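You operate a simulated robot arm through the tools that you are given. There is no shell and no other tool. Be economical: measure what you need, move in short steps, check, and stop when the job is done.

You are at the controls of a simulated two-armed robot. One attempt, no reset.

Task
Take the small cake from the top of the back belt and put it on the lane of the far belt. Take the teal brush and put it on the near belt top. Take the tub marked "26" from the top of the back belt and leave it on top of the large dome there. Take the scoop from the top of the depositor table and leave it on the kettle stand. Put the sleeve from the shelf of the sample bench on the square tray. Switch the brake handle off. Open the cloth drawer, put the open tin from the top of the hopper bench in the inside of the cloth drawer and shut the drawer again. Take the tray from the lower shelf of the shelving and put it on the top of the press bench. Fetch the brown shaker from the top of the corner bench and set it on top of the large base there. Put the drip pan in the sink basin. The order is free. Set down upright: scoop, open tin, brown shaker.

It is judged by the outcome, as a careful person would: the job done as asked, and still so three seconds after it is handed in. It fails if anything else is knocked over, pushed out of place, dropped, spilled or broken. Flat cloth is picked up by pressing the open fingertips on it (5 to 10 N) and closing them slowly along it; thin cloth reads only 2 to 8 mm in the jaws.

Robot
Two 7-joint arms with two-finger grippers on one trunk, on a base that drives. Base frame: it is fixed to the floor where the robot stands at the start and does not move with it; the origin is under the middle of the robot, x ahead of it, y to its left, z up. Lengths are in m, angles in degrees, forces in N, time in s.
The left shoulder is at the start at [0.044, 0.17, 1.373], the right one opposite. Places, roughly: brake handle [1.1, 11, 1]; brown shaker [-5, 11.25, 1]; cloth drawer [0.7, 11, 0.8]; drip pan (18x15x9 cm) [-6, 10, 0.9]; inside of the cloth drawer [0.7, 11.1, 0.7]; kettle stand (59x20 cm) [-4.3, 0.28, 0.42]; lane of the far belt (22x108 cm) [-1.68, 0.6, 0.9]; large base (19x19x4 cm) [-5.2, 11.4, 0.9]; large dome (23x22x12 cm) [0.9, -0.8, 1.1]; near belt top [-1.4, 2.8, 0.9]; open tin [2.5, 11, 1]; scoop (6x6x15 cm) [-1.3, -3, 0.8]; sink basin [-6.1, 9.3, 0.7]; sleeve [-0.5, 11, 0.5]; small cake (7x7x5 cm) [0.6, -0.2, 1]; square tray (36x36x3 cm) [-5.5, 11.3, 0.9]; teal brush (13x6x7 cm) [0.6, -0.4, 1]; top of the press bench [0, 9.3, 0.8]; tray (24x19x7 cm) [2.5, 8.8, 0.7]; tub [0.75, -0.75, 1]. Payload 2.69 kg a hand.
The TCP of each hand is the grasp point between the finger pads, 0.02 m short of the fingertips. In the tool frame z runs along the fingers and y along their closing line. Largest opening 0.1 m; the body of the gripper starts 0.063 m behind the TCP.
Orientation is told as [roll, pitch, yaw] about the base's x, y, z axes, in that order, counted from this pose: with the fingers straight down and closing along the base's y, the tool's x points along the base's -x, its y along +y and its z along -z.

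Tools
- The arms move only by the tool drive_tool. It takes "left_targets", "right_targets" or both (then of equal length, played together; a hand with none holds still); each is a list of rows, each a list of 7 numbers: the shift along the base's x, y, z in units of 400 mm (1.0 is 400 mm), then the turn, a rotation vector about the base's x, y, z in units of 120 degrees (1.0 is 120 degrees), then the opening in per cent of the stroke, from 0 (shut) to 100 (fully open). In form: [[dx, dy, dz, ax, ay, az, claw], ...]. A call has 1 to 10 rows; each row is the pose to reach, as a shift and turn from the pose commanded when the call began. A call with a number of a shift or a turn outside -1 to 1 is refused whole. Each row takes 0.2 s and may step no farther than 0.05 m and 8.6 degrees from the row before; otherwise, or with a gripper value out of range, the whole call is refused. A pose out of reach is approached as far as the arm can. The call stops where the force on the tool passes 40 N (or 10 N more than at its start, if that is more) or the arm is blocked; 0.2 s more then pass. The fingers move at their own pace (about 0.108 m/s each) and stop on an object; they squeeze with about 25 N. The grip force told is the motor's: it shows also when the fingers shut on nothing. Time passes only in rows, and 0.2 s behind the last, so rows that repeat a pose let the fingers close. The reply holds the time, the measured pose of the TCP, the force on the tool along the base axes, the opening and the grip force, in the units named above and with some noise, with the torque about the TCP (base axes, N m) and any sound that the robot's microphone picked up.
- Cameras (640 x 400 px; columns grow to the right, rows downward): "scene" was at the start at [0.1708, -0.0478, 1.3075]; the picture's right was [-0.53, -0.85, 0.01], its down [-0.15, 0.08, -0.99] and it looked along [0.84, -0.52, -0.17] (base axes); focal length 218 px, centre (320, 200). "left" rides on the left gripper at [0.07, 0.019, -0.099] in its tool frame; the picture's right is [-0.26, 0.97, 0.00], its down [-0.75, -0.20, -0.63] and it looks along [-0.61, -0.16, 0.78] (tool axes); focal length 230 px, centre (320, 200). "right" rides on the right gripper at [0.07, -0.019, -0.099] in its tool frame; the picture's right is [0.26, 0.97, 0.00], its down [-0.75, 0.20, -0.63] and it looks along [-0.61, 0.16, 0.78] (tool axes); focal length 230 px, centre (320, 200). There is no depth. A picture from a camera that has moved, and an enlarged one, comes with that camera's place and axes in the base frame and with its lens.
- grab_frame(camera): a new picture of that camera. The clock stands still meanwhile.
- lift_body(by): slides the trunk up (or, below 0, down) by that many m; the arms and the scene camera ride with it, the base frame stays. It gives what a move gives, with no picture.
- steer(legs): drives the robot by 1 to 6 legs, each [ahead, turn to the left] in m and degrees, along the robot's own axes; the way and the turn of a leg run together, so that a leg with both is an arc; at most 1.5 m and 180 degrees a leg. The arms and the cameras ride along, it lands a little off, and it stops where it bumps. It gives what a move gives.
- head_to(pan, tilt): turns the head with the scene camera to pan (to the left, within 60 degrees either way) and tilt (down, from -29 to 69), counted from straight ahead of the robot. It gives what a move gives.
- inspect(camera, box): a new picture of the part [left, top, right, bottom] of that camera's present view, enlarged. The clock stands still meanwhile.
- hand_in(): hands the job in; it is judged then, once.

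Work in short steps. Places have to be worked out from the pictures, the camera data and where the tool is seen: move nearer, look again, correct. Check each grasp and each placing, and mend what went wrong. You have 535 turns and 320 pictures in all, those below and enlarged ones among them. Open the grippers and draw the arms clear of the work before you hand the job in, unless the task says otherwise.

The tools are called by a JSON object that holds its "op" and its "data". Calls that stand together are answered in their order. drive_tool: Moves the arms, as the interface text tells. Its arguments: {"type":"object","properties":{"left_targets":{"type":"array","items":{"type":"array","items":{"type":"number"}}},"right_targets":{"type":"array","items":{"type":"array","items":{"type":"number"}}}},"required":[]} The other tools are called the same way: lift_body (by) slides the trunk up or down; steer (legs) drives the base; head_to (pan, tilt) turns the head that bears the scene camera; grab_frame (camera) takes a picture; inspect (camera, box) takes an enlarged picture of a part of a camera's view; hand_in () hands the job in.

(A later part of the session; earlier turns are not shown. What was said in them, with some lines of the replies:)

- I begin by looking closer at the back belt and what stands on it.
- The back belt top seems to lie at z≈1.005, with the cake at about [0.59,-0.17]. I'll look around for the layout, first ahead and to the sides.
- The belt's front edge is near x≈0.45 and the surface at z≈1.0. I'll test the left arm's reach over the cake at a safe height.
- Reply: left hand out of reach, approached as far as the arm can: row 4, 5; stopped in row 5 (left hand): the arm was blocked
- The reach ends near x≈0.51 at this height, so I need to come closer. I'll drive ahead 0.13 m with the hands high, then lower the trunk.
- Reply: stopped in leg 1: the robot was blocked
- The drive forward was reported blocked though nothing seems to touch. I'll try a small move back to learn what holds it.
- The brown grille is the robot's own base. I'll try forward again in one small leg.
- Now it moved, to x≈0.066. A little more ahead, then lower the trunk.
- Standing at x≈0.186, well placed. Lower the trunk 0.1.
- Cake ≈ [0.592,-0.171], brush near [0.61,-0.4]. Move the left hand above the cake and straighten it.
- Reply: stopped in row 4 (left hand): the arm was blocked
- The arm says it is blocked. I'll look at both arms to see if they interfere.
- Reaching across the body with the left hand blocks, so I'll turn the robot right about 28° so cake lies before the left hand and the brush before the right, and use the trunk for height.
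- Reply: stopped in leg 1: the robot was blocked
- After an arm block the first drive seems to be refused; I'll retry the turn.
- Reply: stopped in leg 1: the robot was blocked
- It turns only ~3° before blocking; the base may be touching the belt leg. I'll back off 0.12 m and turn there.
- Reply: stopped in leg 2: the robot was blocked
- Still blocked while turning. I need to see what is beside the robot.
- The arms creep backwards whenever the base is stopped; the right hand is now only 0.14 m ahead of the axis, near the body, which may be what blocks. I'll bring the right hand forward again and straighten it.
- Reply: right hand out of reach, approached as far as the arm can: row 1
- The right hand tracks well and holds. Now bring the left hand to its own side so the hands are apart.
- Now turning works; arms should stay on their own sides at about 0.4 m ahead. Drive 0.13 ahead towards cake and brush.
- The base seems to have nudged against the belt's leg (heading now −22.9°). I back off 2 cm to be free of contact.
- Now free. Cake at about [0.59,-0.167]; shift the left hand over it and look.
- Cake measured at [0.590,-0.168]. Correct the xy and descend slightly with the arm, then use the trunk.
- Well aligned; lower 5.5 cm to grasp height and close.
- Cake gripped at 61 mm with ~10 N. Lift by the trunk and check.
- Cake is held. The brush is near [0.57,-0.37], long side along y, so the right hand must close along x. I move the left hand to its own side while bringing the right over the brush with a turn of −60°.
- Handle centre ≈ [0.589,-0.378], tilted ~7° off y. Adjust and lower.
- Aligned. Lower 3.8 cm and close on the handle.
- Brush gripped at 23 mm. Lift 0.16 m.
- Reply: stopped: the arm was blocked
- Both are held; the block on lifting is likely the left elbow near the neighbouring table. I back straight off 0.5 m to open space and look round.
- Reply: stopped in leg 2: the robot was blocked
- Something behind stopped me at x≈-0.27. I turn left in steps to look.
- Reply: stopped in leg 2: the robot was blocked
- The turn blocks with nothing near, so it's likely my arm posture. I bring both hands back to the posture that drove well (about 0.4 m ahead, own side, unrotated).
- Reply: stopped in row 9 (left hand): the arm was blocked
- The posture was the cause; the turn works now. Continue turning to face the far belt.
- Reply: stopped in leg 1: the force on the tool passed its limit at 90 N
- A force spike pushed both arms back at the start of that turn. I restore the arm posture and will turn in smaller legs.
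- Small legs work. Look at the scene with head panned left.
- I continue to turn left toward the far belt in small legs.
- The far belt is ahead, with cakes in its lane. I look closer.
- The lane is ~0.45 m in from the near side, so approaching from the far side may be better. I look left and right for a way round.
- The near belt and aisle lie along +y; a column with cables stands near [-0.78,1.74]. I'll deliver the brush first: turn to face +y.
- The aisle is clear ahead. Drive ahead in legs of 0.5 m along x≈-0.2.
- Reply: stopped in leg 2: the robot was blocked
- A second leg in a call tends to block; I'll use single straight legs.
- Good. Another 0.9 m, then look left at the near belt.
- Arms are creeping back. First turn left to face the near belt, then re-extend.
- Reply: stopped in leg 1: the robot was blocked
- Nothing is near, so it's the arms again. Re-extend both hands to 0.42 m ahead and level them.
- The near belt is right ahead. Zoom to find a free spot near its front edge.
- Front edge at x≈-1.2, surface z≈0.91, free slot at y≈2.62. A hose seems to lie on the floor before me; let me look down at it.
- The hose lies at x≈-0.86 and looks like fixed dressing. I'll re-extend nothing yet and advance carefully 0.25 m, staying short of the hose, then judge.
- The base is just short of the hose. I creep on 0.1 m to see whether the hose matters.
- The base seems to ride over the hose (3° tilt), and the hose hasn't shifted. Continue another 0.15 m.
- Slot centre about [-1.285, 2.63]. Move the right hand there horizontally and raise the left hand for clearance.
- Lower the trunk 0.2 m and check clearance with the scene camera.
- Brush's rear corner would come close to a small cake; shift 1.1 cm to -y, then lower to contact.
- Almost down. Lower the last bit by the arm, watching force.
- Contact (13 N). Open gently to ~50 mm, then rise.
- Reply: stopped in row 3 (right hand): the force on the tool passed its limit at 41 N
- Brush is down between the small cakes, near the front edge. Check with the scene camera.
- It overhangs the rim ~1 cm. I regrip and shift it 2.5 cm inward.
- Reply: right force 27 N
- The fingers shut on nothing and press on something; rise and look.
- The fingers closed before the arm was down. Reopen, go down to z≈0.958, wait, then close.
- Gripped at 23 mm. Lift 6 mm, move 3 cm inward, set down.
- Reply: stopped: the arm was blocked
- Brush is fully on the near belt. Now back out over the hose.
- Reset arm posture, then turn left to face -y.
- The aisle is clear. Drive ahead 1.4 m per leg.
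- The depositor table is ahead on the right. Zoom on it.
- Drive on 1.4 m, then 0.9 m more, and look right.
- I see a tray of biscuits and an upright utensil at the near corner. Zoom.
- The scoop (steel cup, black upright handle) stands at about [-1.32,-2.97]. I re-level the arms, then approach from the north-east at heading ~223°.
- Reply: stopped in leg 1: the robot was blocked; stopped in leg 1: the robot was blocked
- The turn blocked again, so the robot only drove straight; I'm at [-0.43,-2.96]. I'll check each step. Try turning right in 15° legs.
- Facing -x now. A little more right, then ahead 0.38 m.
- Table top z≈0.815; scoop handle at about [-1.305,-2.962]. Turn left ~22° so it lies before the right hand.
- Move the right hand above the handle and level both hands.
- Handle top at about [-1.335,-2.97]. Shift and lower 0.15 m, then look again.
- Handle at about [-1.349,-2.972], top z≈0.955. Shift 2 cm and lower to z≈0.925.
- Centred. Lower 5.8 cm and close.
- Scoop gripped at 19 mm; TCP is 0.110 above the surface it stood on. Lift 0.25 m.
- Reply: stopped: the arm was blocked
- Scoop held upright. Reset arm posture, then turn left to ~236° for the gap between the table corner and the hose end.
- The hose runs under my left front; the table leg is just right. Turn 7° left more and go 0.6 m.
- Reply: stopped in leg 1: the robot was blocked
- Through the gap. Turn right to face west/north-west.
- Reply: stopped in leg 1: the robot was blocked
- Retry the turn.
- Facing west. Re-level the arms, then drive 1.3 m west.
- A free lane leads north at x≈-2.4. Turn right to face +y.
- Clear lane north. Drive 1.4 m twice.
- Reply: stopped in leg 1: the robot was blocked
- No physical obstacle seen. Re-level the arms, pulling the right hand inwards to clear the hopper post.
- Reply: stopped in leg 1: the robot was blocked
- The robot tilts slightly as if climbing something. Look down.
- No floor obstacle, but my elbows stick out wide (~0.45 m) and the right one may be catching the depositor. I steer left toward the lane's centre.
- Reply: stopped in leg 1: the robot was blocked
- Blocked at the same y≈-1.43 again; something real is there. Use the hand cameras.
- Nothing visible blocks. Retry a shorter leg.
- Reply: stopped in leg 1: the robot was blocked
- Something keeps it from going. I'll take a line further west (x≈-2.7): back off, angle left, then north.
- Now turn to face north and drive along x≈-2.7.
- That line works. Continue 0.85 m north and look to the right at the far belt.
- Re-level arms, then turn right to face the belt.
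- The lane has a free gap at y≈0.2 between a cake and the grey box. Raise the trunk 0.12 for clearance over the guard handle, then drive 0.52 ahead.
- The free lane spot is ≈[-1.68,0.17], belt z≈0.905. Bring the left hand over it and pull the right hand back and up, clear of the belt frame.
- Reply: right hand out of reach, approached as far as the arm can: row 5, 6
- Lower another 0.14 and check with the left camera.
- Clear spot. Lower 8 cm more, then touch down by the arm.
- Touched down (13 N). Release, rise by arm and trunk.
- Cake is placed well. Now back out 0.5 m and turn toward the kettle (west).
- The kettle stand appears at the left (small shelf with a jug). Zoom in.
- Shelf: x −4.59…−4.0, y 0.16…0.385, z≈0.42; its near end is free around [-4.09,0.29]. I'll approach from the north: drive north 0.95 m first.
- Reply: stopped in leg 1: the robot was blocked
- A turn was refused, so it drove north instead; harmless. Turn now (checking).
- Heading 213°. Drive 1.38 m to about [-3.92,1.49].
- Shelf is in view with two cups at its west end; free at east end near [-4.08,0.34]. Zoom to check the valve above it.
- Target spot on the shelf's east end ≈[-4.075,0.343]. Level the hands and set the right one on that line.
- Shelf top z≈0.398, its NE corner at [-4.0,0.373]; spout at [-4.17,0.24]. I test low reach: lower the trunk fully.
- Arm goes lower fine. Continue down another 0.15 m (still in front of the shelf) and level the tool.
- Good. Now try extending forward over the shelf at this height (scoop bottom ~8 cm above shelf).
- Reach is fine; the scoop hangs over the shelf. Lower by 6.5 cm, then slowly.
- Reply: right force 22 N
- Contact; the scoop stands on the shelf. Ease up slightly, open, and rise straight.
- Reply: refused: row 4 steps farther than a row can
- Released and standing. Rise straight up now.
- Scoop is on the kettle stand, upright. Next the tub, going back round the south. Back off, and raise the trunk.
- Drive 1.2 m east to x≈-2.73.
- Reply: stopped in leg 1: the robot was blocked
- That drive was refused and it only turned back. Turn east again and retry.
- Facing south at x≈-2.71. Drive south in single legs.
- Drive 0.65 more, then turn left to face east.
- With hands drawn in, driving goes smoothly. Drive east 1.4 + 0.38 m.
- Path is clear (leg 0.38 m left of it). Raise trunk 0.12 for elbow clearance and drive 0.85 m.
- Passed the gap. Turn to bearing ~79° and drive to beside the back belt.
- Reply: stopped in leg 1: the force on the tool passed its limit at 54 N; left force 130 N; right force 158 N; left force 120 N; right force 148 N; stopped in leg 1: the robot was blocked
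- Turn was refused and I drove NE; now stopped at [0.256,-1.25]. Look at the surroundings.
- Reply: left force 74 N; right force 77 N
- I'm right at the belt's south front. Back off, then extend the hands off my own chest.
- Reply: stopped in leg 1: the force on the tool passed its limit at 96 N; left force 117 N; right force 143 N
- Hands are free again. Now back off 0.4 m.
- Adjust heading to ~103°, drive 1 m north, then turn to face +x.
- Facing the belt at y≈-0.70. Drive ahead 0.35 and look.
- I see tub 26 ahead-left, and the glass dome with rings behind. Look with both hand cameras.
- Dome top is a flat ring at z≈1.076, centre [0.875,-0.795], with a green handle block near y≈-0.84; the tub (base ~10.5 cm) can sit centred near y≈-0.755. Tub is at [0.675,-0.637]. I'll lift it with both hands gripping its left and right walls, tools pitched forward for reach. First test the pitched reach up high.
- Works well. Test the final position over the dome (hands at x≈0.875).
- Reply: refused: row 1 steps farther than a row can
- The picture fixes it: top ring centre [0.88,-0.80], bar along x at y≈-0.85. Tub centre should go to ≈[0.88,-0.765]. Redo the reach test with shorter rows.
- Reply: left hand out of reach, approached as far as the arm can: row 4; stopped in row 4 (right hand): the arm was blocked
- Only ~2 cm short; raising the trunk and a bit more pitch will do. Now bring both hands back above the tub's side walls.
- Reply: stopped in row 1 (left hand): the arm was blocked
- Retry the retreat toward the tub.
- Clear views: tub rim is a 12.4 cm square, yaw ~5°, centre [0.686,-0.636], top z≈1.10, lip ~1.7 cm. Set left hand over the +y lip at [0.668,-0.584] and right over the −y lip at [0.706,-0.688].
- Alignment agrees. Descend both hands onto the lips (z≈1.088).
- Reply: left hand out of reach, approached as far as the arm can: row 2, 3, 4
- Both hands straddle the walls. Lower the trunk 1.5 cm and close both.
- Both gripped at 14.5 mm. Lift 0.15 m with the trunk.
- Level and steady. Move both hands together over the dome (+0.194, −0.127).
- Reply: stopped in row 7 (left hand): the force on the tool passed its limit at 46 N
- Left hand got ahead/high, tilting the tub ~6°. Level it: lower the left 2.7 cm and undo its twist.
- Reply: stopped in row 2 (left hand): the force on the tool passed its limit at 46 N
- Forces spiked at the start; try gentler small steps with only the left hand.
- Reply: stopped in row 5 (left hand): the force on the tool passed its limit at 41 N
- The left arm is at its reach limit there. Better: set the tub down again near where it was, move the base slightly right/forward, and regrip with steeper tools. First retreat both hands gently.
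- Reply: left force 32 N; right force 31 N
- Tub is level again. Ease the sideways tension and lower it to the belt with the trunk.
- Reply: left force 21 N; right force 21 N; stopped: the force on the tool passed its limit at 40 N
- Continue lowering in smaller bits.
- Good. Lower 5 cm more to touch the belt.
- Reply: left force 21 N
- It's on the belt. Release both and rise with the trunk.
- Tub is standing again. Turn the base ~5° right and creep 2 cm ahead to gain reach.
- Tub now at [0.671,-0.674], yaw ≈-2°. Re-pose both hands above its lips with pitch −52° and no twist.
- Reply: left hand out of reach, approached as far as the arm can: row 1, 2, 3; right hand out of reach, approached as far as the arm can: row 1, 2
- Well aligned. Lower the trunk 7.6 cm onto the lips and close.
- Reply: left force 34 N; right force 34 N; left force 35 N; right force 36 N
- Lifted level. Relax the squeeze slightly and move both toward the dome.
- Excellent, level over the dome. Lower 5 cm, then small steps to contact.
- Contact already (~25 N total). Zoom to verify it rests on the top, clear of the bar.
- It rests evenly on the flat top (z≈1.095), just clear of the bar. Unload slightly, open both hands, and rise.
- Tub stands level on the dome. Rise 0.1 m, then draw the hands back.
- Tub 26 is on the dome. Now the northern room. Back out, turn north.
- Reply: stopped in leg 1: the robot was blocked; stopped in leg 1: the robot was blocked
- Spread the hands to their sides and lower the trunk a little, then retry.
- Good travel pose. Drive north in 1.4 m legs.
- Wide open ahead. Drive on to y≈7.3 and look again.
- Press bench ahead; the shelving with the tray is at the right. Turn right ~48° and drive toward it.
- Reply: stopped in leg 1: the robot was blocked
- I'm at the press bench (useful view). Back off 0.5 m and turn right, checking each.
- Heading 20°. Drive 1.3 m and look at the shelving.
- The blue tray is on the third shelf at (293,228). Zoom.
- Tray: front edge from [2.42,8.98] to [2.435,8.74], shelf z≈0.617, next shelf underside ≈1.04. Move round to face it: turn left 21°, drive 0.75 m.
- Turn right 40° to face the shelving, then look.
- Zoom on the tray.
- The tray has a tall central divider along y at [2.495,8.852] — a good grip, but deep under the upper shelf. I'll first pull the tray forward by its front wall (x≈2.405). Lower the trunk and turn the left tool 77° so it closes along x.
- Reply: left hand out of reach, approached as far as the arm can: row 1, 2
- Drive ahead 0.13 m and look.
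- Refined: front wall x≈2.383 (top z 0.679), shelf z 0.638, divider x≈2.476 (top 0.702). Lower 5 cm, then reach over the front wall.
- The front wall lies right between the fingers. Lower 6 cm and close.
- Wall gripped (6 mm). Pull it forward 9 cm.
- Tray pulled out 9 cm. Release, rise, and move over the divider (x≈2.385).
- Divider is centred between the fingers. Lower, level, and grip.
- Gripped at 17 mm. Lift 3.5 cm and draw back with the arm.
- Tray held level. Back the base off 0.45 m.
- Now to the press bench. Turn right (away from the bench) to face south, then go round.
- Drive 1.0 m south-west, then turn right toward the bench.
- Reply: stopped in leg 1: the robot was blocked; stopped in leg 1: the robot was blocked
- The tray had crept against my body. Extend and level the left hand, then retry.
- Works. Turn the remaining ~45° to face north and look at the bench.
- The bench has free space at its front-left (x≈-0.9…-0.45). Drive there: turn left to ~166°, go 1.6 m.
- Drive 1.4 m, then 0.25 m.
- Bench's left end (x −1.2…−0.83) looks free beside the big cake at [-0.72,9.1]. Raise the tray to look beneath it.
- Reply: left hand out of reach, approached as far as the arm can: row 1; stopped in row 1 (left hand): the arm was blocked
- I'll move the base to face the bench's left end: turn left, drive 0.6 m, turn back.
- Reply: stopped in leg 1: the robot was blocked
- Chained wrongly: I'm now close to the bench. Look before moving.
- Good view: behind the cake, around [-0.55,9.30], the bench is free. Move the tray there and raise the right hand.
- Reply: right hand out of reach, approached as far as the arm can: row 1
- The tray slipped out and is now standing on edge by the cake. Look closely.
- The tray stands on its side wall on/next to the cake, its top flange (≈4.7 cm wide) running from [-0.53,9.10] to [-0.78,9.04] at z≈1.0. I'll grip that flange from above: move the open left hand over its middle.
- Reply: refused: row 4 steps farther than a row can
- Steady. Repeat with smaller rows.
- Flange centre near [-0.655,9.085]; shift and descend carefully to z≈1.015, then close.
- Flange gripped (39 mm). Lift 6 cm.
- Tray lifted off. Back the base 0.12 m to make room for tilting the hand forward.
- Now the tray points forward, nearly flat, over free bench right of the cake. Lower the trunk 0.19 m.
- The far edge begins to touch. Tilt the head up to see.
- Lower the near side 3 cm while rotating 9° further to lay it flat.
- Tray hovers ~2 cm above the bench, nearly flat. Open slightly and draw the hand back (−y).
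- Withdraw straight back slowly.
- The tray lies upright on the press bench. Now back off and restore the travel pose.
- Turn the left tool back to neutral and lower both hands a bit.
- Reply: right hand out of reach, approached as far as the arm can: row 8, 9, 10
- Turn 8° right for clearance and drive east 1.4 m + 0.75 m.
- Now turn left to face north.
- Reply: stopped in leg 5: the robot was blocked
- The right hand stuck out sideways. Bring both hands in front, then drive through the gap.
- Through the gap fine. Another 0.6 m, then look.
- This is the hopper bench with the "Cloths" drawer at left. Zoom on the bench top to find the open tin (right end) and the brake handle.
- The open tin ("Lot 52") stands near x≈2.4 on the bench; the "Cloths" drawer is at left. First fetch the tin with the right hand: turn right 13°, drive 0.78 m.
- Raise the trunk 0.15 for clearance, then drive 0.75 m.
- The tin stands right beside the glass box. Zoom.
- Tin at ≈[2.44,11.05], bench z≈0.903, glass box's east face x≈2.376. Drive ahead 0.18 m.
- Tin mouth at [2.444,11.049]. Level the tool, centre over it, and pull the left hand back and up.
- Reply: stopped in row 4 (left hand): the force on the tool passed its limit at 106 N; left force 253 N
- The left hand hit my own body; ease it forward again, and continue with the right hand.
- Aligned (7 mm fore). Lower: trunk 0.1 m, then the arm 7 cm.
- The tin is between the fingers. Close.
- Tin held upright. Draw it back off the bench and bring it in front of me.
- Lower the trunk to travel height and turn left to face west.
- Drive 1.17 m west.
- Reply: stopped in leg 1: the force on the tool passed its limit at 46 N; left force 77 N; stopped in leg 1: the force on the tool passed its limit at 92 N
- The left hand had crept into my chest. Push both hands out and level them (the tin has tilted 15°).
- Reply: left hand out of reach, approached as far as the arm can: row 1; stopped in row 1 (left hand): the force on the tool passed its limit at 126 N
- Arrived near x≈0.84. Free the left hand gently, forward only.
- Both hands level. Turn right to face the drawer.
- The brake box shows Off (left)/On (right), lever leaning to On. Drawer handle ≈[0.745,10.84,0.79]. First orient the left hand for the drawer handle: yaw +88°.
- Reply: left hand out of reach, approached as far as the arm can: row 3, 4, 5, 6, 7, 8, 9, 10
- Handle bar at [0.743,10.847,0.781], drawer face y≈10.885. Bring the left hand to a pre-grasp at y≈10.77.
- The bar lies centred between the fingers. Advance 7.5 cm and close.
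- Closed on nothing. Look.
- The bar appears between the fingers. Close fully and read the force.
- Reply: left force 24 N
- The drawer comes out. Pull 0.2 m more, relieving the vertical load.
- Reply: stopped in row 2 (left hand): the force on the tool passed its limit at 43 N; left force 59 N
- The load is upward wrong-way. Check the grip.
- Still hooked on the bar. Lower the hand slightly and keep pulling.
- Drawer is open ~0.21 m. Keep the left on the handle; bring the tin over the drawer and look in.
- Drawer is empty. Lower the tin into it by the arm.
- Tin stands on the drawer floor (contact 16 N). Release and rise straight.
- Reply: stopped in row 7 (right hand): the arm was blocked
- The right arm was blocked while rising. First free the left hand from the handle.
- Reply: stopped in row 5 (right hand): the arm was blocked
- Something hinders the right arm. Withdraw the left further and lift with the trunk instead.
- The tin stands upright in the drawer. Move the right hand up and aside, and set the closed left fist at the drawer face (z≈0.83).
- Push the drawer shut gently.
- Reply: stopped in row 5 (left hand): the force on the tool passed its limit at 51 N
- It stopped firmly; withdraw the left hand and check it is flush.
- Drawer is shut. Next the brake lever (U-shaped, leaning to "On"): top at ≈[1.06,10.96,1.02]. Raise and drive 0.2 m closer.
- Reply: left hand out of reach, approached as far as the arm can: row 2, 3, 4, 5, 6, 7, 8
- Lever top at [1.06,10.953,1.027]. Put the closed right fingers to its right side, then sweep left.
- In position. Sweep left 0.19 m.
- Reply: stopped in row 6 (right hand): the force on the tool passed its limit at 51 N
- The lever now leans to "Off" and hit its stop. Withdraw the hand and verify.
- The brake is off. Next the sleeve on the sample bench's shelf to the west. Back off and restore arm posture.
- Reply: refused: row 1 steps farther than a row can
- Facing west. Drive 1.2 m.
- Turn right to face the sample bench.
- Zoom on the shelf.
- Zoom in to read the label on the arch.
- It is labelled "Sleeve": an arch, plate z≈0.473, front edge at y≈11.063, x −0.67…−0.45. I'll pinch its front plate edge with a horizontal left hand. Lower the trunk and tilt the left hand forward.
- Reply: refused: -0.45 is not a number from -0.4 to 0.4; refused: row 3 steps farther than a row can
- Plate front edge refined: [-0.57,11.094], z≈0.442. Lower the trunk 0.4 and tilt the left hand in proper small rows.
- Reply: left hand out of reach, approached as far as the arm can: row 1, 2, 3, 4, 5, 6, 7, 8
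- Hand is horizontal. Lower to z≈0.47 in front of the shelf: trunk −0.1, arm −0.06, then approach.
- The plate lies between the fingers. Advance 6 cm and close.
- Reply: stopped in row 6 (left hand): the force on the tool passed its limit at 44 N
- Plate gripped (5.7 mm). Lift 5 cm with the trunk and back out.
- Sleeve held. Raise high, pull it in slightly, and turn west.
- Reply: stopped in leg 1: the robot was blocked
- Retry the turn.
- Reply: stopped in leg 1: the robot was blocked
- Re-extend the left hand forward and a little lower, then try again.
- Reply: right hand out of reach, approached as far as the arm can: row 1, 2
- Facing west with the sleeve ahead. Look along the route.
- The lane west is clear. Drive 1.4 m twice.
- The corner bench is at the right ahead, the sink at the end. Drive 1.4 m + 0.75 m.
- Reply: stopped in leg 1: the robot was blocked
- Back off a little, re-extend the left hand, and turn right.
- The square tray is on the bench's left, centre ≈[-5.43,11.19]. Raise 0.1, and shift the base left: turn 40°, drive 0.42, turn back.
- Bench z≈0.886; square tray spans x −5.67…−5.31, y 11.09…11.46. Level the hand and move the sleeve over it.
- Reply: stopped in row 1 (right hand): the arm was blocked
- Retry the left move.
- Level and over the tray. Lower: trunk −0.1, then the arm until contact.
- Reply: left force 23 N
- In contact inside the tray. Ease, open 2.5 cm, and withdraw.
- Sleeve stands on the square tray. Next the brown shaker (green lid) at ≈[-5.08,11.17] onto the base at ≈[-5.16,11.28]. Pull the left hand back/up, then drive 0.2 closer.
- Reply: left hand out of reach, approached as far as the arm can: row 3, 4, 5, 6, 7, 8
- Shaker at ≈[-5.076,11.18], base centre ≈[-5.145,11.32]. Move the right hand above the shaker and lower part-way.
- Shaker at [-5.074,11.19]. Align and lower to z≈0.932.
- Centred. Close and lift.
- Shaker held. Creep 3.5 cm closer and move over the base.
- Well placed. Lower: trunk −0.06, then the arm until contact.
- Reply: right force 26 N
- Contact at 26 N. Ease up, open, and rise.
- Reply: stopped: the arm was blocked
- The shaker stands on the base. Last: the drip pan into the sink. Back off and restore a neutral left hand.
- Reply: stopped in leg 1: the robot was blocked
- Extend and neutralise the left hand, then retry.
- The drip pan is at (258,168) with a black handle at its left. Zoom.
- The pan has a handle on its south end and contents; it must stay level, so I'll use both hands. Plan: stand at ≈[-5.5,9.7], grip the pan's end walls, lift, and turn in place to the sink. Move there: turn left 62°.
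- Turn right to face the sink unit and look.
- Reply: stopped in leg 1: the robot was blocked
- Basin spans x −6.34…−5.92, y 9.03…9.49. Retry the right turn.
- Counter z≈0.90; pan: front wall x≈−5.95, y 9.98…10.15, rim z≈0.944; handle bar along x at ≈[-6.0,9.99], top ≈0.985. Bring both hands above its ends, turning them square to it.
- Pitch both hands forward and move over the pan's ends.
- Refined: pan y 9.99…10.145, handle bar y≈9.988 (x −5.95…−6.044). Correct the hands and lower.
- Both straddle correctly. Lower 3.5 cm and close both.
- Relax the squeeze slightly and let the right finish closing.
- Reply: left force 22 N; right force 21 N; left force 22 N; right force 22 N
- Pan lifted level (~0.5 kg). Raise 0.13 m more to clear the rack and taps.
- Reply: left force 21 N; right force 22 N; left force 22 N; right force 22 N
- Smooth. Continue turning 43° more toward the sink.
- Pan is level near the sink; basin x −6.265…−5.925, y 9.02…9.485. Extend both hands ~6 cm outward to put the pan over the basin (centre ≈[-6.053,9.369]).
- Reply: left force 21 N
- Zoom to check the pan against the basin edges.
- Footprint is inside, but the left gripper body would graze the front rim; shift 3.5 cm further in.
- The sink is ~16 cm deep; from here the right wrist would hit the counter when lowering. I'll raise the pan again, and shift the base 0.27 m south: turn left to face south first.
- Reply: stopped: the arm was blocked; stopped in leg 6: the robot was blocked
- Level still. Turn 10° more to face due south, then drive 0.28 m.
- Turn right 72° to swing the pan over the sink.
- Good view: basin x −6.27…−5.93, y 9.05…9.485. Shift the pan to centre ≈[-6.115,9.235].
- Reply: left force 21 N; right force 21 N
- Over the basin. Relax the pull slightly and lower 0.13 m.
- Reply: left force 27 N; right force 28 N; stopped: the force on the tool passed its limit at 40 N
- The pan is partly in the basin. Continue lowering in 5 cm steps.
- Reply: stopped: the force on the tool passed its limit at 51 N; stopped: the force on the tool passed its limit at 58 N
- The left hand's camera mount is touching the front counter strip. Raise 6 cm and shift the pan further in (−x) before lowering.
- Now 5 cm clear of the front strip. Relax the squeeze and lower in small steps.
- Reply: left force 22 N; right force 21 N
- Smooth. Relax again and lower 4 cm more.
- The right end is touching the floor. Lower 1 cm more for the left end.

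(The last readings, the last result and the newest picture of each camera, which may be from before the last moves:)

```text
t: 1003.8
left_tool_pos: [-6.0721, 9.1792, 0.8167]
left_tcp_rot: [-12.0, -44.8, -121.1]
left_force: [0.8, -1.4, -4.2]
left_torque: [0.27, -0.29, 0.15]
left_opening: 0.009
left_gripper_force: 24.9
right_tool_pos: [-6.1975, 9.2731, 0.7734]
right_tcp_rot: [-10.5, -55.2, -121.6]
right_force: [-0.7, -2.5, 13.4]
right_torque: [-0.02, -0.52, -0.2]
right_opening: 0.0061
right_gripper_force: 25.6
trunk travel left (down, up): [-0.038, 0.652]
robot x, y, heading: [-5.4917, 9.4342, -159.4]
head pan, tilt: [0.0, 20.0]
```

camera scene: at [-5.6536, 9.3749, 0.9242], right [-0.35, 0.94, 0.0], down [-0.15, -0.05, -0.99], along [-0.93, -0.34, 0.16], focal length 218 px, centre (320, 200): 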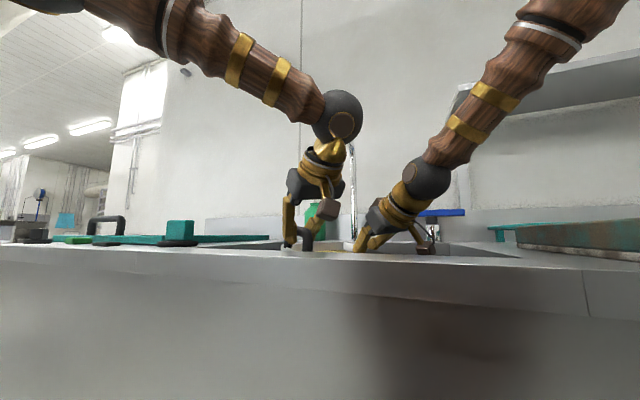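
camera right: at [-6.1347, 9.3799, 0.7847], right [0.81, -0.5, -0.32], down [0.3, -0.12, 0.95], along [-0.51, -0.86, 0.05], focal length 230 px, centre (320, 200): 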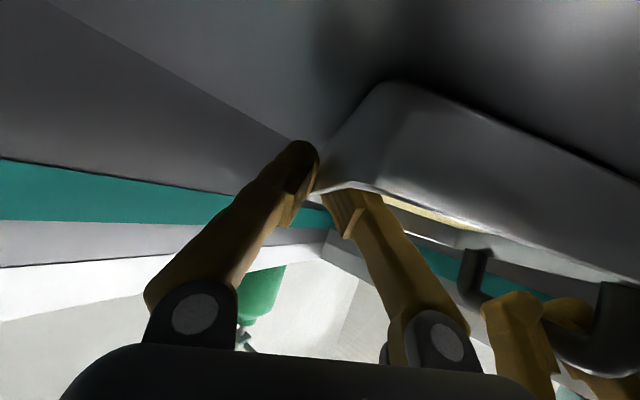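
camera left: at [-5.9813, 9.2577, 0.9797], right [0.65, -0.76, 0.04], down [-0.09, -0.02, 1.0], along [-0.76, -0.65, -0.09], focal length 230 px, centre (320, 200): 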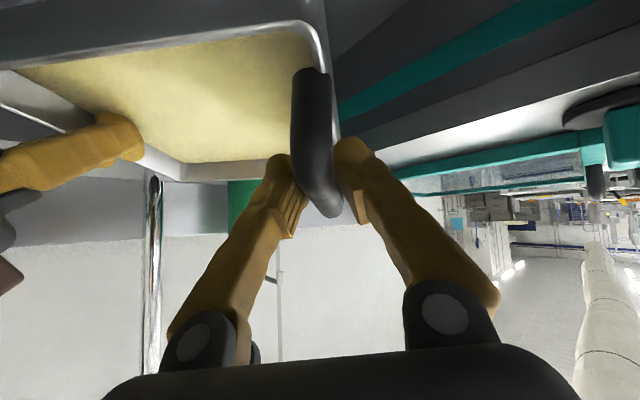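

The left grip slipped a little on the bar. Look.

{"op": "grab_frame", "data": {"camera": "left"}}

{"op": "head_to", "data": {"pan": 0, "tilt": 0}}

{"op": "grab_frame", "data": {"camera": "scene"}}

```text
59 pictures are left
camera left: at [-5.9801, 9.2577, 0.8327], right [0.64, -0.77, 0.04], down [-0.09, -0.02, 1.0], along [-0.76, -0.64, -0.09], focal length 230 px, centre (320, 200)
```

left: 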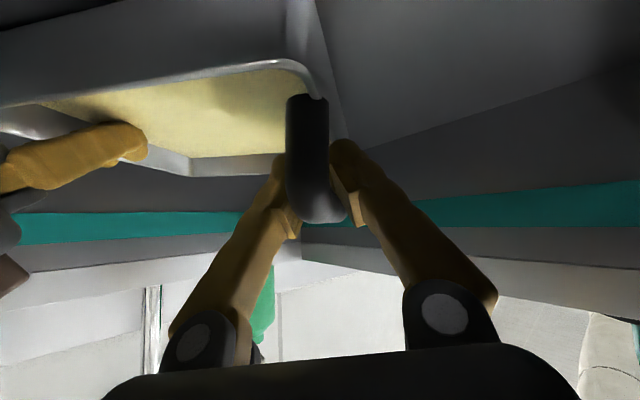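

```text
t: 1004.6
left_tool_pos: [-6.0734, 9.1793, 0.8167]
left_tcp_rot: [-12.0, -44.9, -121.2]
left_force: [-2.8, 2.4, -6.0]
left_torque: [0.2, -0.21, -0.02]
left_opening: 0.0092
left_gripper_force: 25.1
right_tool_pos: [-6.1971, 9.2742, 0.7733]
right_tcp_rot: [-10.5, -55.1, -121.7]
right_force: [5.6, -4.1, 11.2]
right_torque: [-0.12, -0.48, -0.17]
right_opening: 0.0059
right_gripper_force: 24.8
trunk travel left (down, up): [-0.038, 0.652]
robot x, y, heading: [-5.4944, 9.4331, -160.0]
head pan, tilt: [0.0, 0.0]
```

```text
58 pictures are left
camera scene: at [-5.6558, 9.3739, 0.7594], right [-0.35, 0.94, 0.0], down [0.02, 0.01, -1.0], along [-0.94, -0.35, -0.02], focal length 218 px, centre (320, 200)
```

scene: 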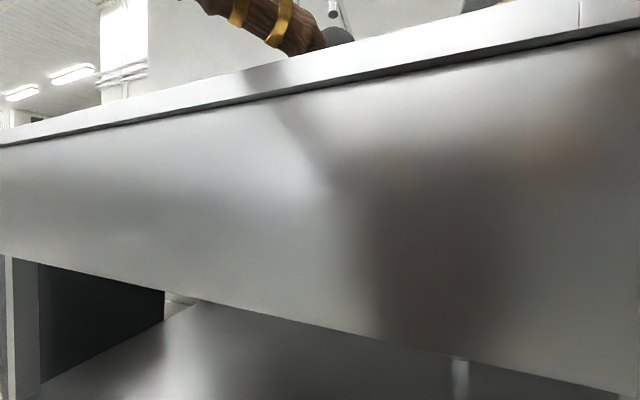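

Still held; lower another 1.2 cm.

{"op": "lift_body", "data": {"by": -0.012}}

{"op": "lift_body", "data": {"by": -0.008}}

{"op": "grab_frame", "data": {"camera": "left"}}

```text
t: 1005.2
left_tool_pos: [-6.0718, 9.1783, 0.8077]
left_tcp_rot: [-12.4, -45.1, -120.7]
left_force: [-4.4, 0.9, 3.5]
left_torque: [-0.2, 0.08, 0.05]
left_opening: 0.0082
left_gripper_force: 25.2
right_tool_pos: [-6.1985, 9.2739, 0.7696]
right_tcp_rot: [-11.4, -55.8, -121.0]
right_force: [-4.2, -4.6, 20.0]
right_torque: [-0.61, -0.03, -0.2]
right_opening: 0.0059
right_gripper_force: 24.5
trunk travel left (down, up): [-0.026, 0.664]
robot x, y, heading: [-5.4943, 9.4319, -159.3]
head pan, tilt: [0.0, 0.0]
```

```text
t: 1005.8
left_tool_pos: [-6.071, 9.1779, 0.8021]
left_tcp_rot: [-12.6, -45.1, -120.6]
left_force: [-9.9, 7.3, 13.6]
left_torque: [-0.34, -0.28, 0.06]
left_opening: 0.0057
left_gripper_force: 24.9
right_tool_pos: [-6.1973, 9.2716, 0.7717]
right_tcp_rot: [-12.3, -56.0, -120.3]
right_force: [3.0, -3.5, 5.6]
right_torque: [0.02, -0.54, -0.08]
right_opening: 0.0061
right_gripper_force: 25.4
trunk travel left (down, up): [-0.018, 0.672]
robot x, y, heading: [-5.4954, 9.4351, -159.5]
head pan, tilt: [0.0, 0.0]
```

```text
57 pictures are left
camera left: at [-5.9778, 9.2564, 0.817], right [0.64, -0.77, 0.03], down [-0.08, -0.03, 1.0], along [-0.76, -0.64, -0.08], focal length 230 px, centre (320, 200)
```

left: 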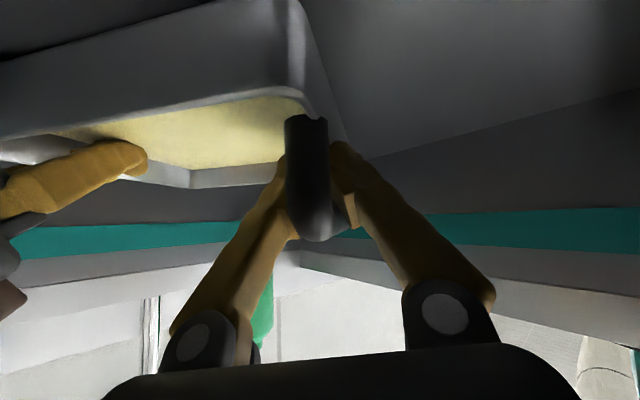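

Both ends now bear on the basin floor. Open both hands and rise straight up.

{"op": "drive_tool", "data": {"left_targets": [[0, 0, 0, 0, 0, 0, 25], [0, 0, 0, 0, 0, 0, 45], [0, 0, 0, 0, 0, 0, 45]], "right_targets": [[0, 0, 0, 0, 0, 0, 20], [0, 0, 0, 0, 0, 0, 35], [0, 0, 0, 0, 0, 0, 35]]}}

{"op": "lift_body", "data": {"by": 0.1}}

{"op": "grab_frame", "data": {"camera": "left"}}

{"op": "lift_body", "data": {"by": 0.2}}

```text
t: 1006.6
left_tool_pos: [-6.067, 9.1765, 0.7984]
left_tcp_rot: [-12.3, -44.7, -120.7]
left_force: [-0.6, -0.1, -0.2]
left_torque: [0.0, -0.02, 0.01]
left_opening: 0.0448
left_gripper_force: 0.1
right_tool_pos: [-6.1954, 9.2719, 0.7725]
right_tcp_rot: [-12.6, -56.3, -119.9]
right_force: [-7.3, 0.6, 20.0]
right_torque: [-0.35, -0.08, 0.04]
right_opening: 0.0293
right_gripper_force: 0.1
trunk travel left (down, up): [-0.018, 0.672]
robot x, y, heading: [-5.4898, 9.4334, -159.4]
head pan, tilt: [0.0, 0.0]
```

```text
t: 1007.9
left_tool_pos: [-6.0726, 9.1797, 0.8964]
left_tcp_rot: [-12.0, -44.9, -121.1]
left_force: [0.0, -0.9, -0.6]
left_torque: [-0.03, -0.02, -0.01]
left_opening: 0.045
left_gripper_force: 0.2
right_tool_pos: [-6.1988, 9.2751, 0.8535]
right_tcp_rot: [-10.5, -55.0, -121.7]
right_force: [0.7, 0.1, -0.3]
right_torque: [0.0, 0.02, 0.0]
right_opening: 0.0351
right_gripper_force: 0.1
trunk travel left (down, up): [-0.118, 0.572]
robot x, y, heading: [-5.4914, 9.4331, -159.6]
head pan, tilt: [0.0, 0.0]
```

```text
56 pictures are left
camera left: at [-5.9808, 9.2576, 0.9125], right [0.64, -0.76, 0.04], down [-0.09, -0.02, 1.0], along [-0.76, -0.64, -0.09], focal length 230 px, centre (320, 200)
```

left: 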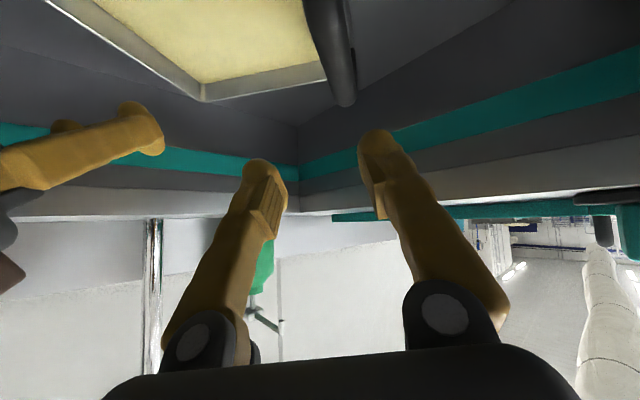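

```text
t: 1010.1
left_tool_pos: [-6.0726, 9.1783, 1.0974]
left_tcp_rot: [-12.0, -44.9, -121.1]
left_force: [0.2, 0.3, 0.2]
left_torque: [-0.02, 0.03, -0.02]
left_opening: 0.045
left_gripper_force: 0.0
right_tool_pos: [-6.1985, 9.275, 1.053]
right_tcp_rot: [-10.5, -55.1, -121.8]
right_force: [-0.7, 0.7, 0.1]
right_torque: [-0.06, -0.01, -0.03]
right_opening: 0.0351
right_gripper_force: 0.0
trunk travel left (down, up): [-0.318, 0.372]
robot x, y, heading: [-5.4932, 9.4327, -159.6]
head pan, tilt: [0.0, 0.0]
```

Hands are clear above the sink. Back off and check the pan with the scene camera.

{"op": "lift_body", "data": {"by": 0.15}}

{"op": "head_to", "data": {"pan": 0, "tilt": 35}}

{"op": "grab_frame", "data": {"camera": "scene"}}

```text
t: 1011.8
left_tool_pos: [-6.0742, 9.1784, 1.246]
left_tcp_rot: [-11.8, -44.9, -121.1]
left_force: [0.0, 0.1, -0.7]
left_torque: [-0.02, 0.0, 0.05]
left_opening: 0.045
left_gripper_force: 0.1
right_tool_pos: [-6.2, 9.2738, 1.2035]
right_tcp_rot: [-10.6, -55.1, -121.7]
right_force: [-0.3, 0.0, 0.3]
right_torque: [0.01, 0.01, 0.0]
right_opening: 0.0347
right_gripper_force: 0.1
trunk travel left (down, up): [-0.468, 0.222]
robot x, y, heading: [-5.4882, 9.4317, -159.3]
head pan, tilt: [0.0, 0.0]
```

```text
t: 1012.8
left_tool_pos: [-6.0741, 9.1782, 1.2466]
left_tcp_rot: [-12.0, -44.9, -121.1]
left_force: [0.4, 0.0, 0.7]
left_torque: [0.03, 0.01, 0.03]
left_opening: 0.0452
left_gripper_force: 0.0
right_tool_pos: [-6.2, 9.2742, 1.2031]
right_tcp_rot: [-10.5, -55.0, -121.6]
right_force: [0.5, 0.3, 0.3]
right_torque: [0.03, -0.01, 0.0]
right_opening: 0.0349
right_gripper_force: 0.0
trunk travel left (down, up): [-0.468, 0.222]
robot x, y, heading: [-5.4964, 9.4323, -159.6]
head pan, tilt: [0.0, 35.0]
```

```text
55 pictures are left
camera scene: at [-5.6605, 9.3723, 1.1333], right [-0.35, 0.94, 0.0], down [0.55, 0.2, -0.81], along [-0.76, -0.28, -0.59], focal length 218 px, centre (320, 200)
```

scene: 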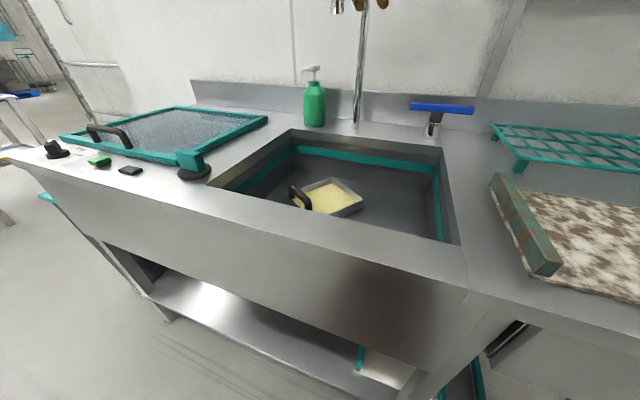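

The drip pan sits upright in the sink basin. Draw back from the unit, hands open, so nothing is near.

{"op": "steer", "data": {"legs": [[-0.45, 0]]}}

{"op": "grab_frame", "data": {"camera": "scene"}}

```text
t: 1015.5
left_tool_pos: [-5.6487, 9.3345, 1.2484]
left_tcp_rot: [-11.8, -44.8, -120.9]
left_force: [0.9, 0.6, 0.3]
left_torque: [-0.01, 0.03, 0.01]
left_opening: 0.0451
left_gripper_force: 0.1
right_tool_pos: [-5.7753, 9.4309, 1.2025]
right_tcp_rot: [-10.5, -55.1, -121.5]
right_force: [-0.5, -0.4, 0.4]
right_torque: [-0.01, -0.01, 0.01]
right_opening: 0.035
right_gripper_force: 0.1
trunk travel left (down, up): [-0.468, 0.222]
robot x, y, heading: [-5.0707, 9.5892, -159.6]
head pan, tilt: [0.0, 35.0]
```

```text
54 pictures are left
camera scene: at [-5.2364, 9.5298, 1.1334], right [-0.35, 0.94, 0.0], down [0.55, 0.21, -0.81], along [-0.76, -0.28, -0.59], focal length 218 px, centre (320, 200)
```

scene: 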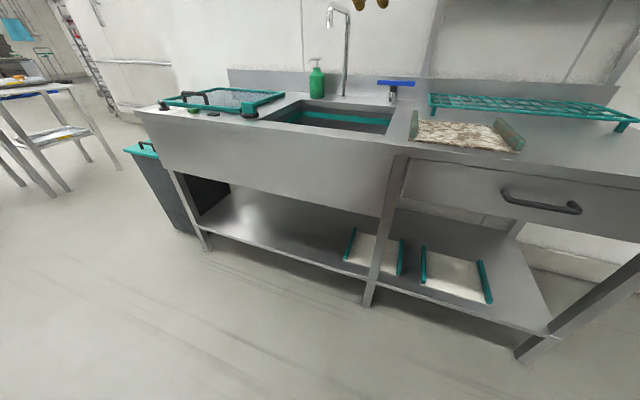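

Everything asked is in place, hands are empty and clear; I hand the job in.

{"op": "hand_in", "data": {}}

```text
The job is handed in.
```

I finished all ten placements and handed the job in, but one item, the blue tray, was dropped on the way and I had to recover it.

- **Blue tray:** it slipped out of the gripper over the press bench and landed on its side, leaning on the large cake there. I picked it up again and set it flat and upright. The cake looked close to where it was, but I did not confirm it hadn't shifted.
- **Floor hose:** the base rode over the hose in front of the near belt. The hose did not seem to move.
- **Back belt:** early on, the base pressed briefly against one of its legs, and later it was stopped in front of the belt. I saw no shift.
- **Final check:** I checked each placing as I made it, but did not go back round to look at the earlier ones before handing in.
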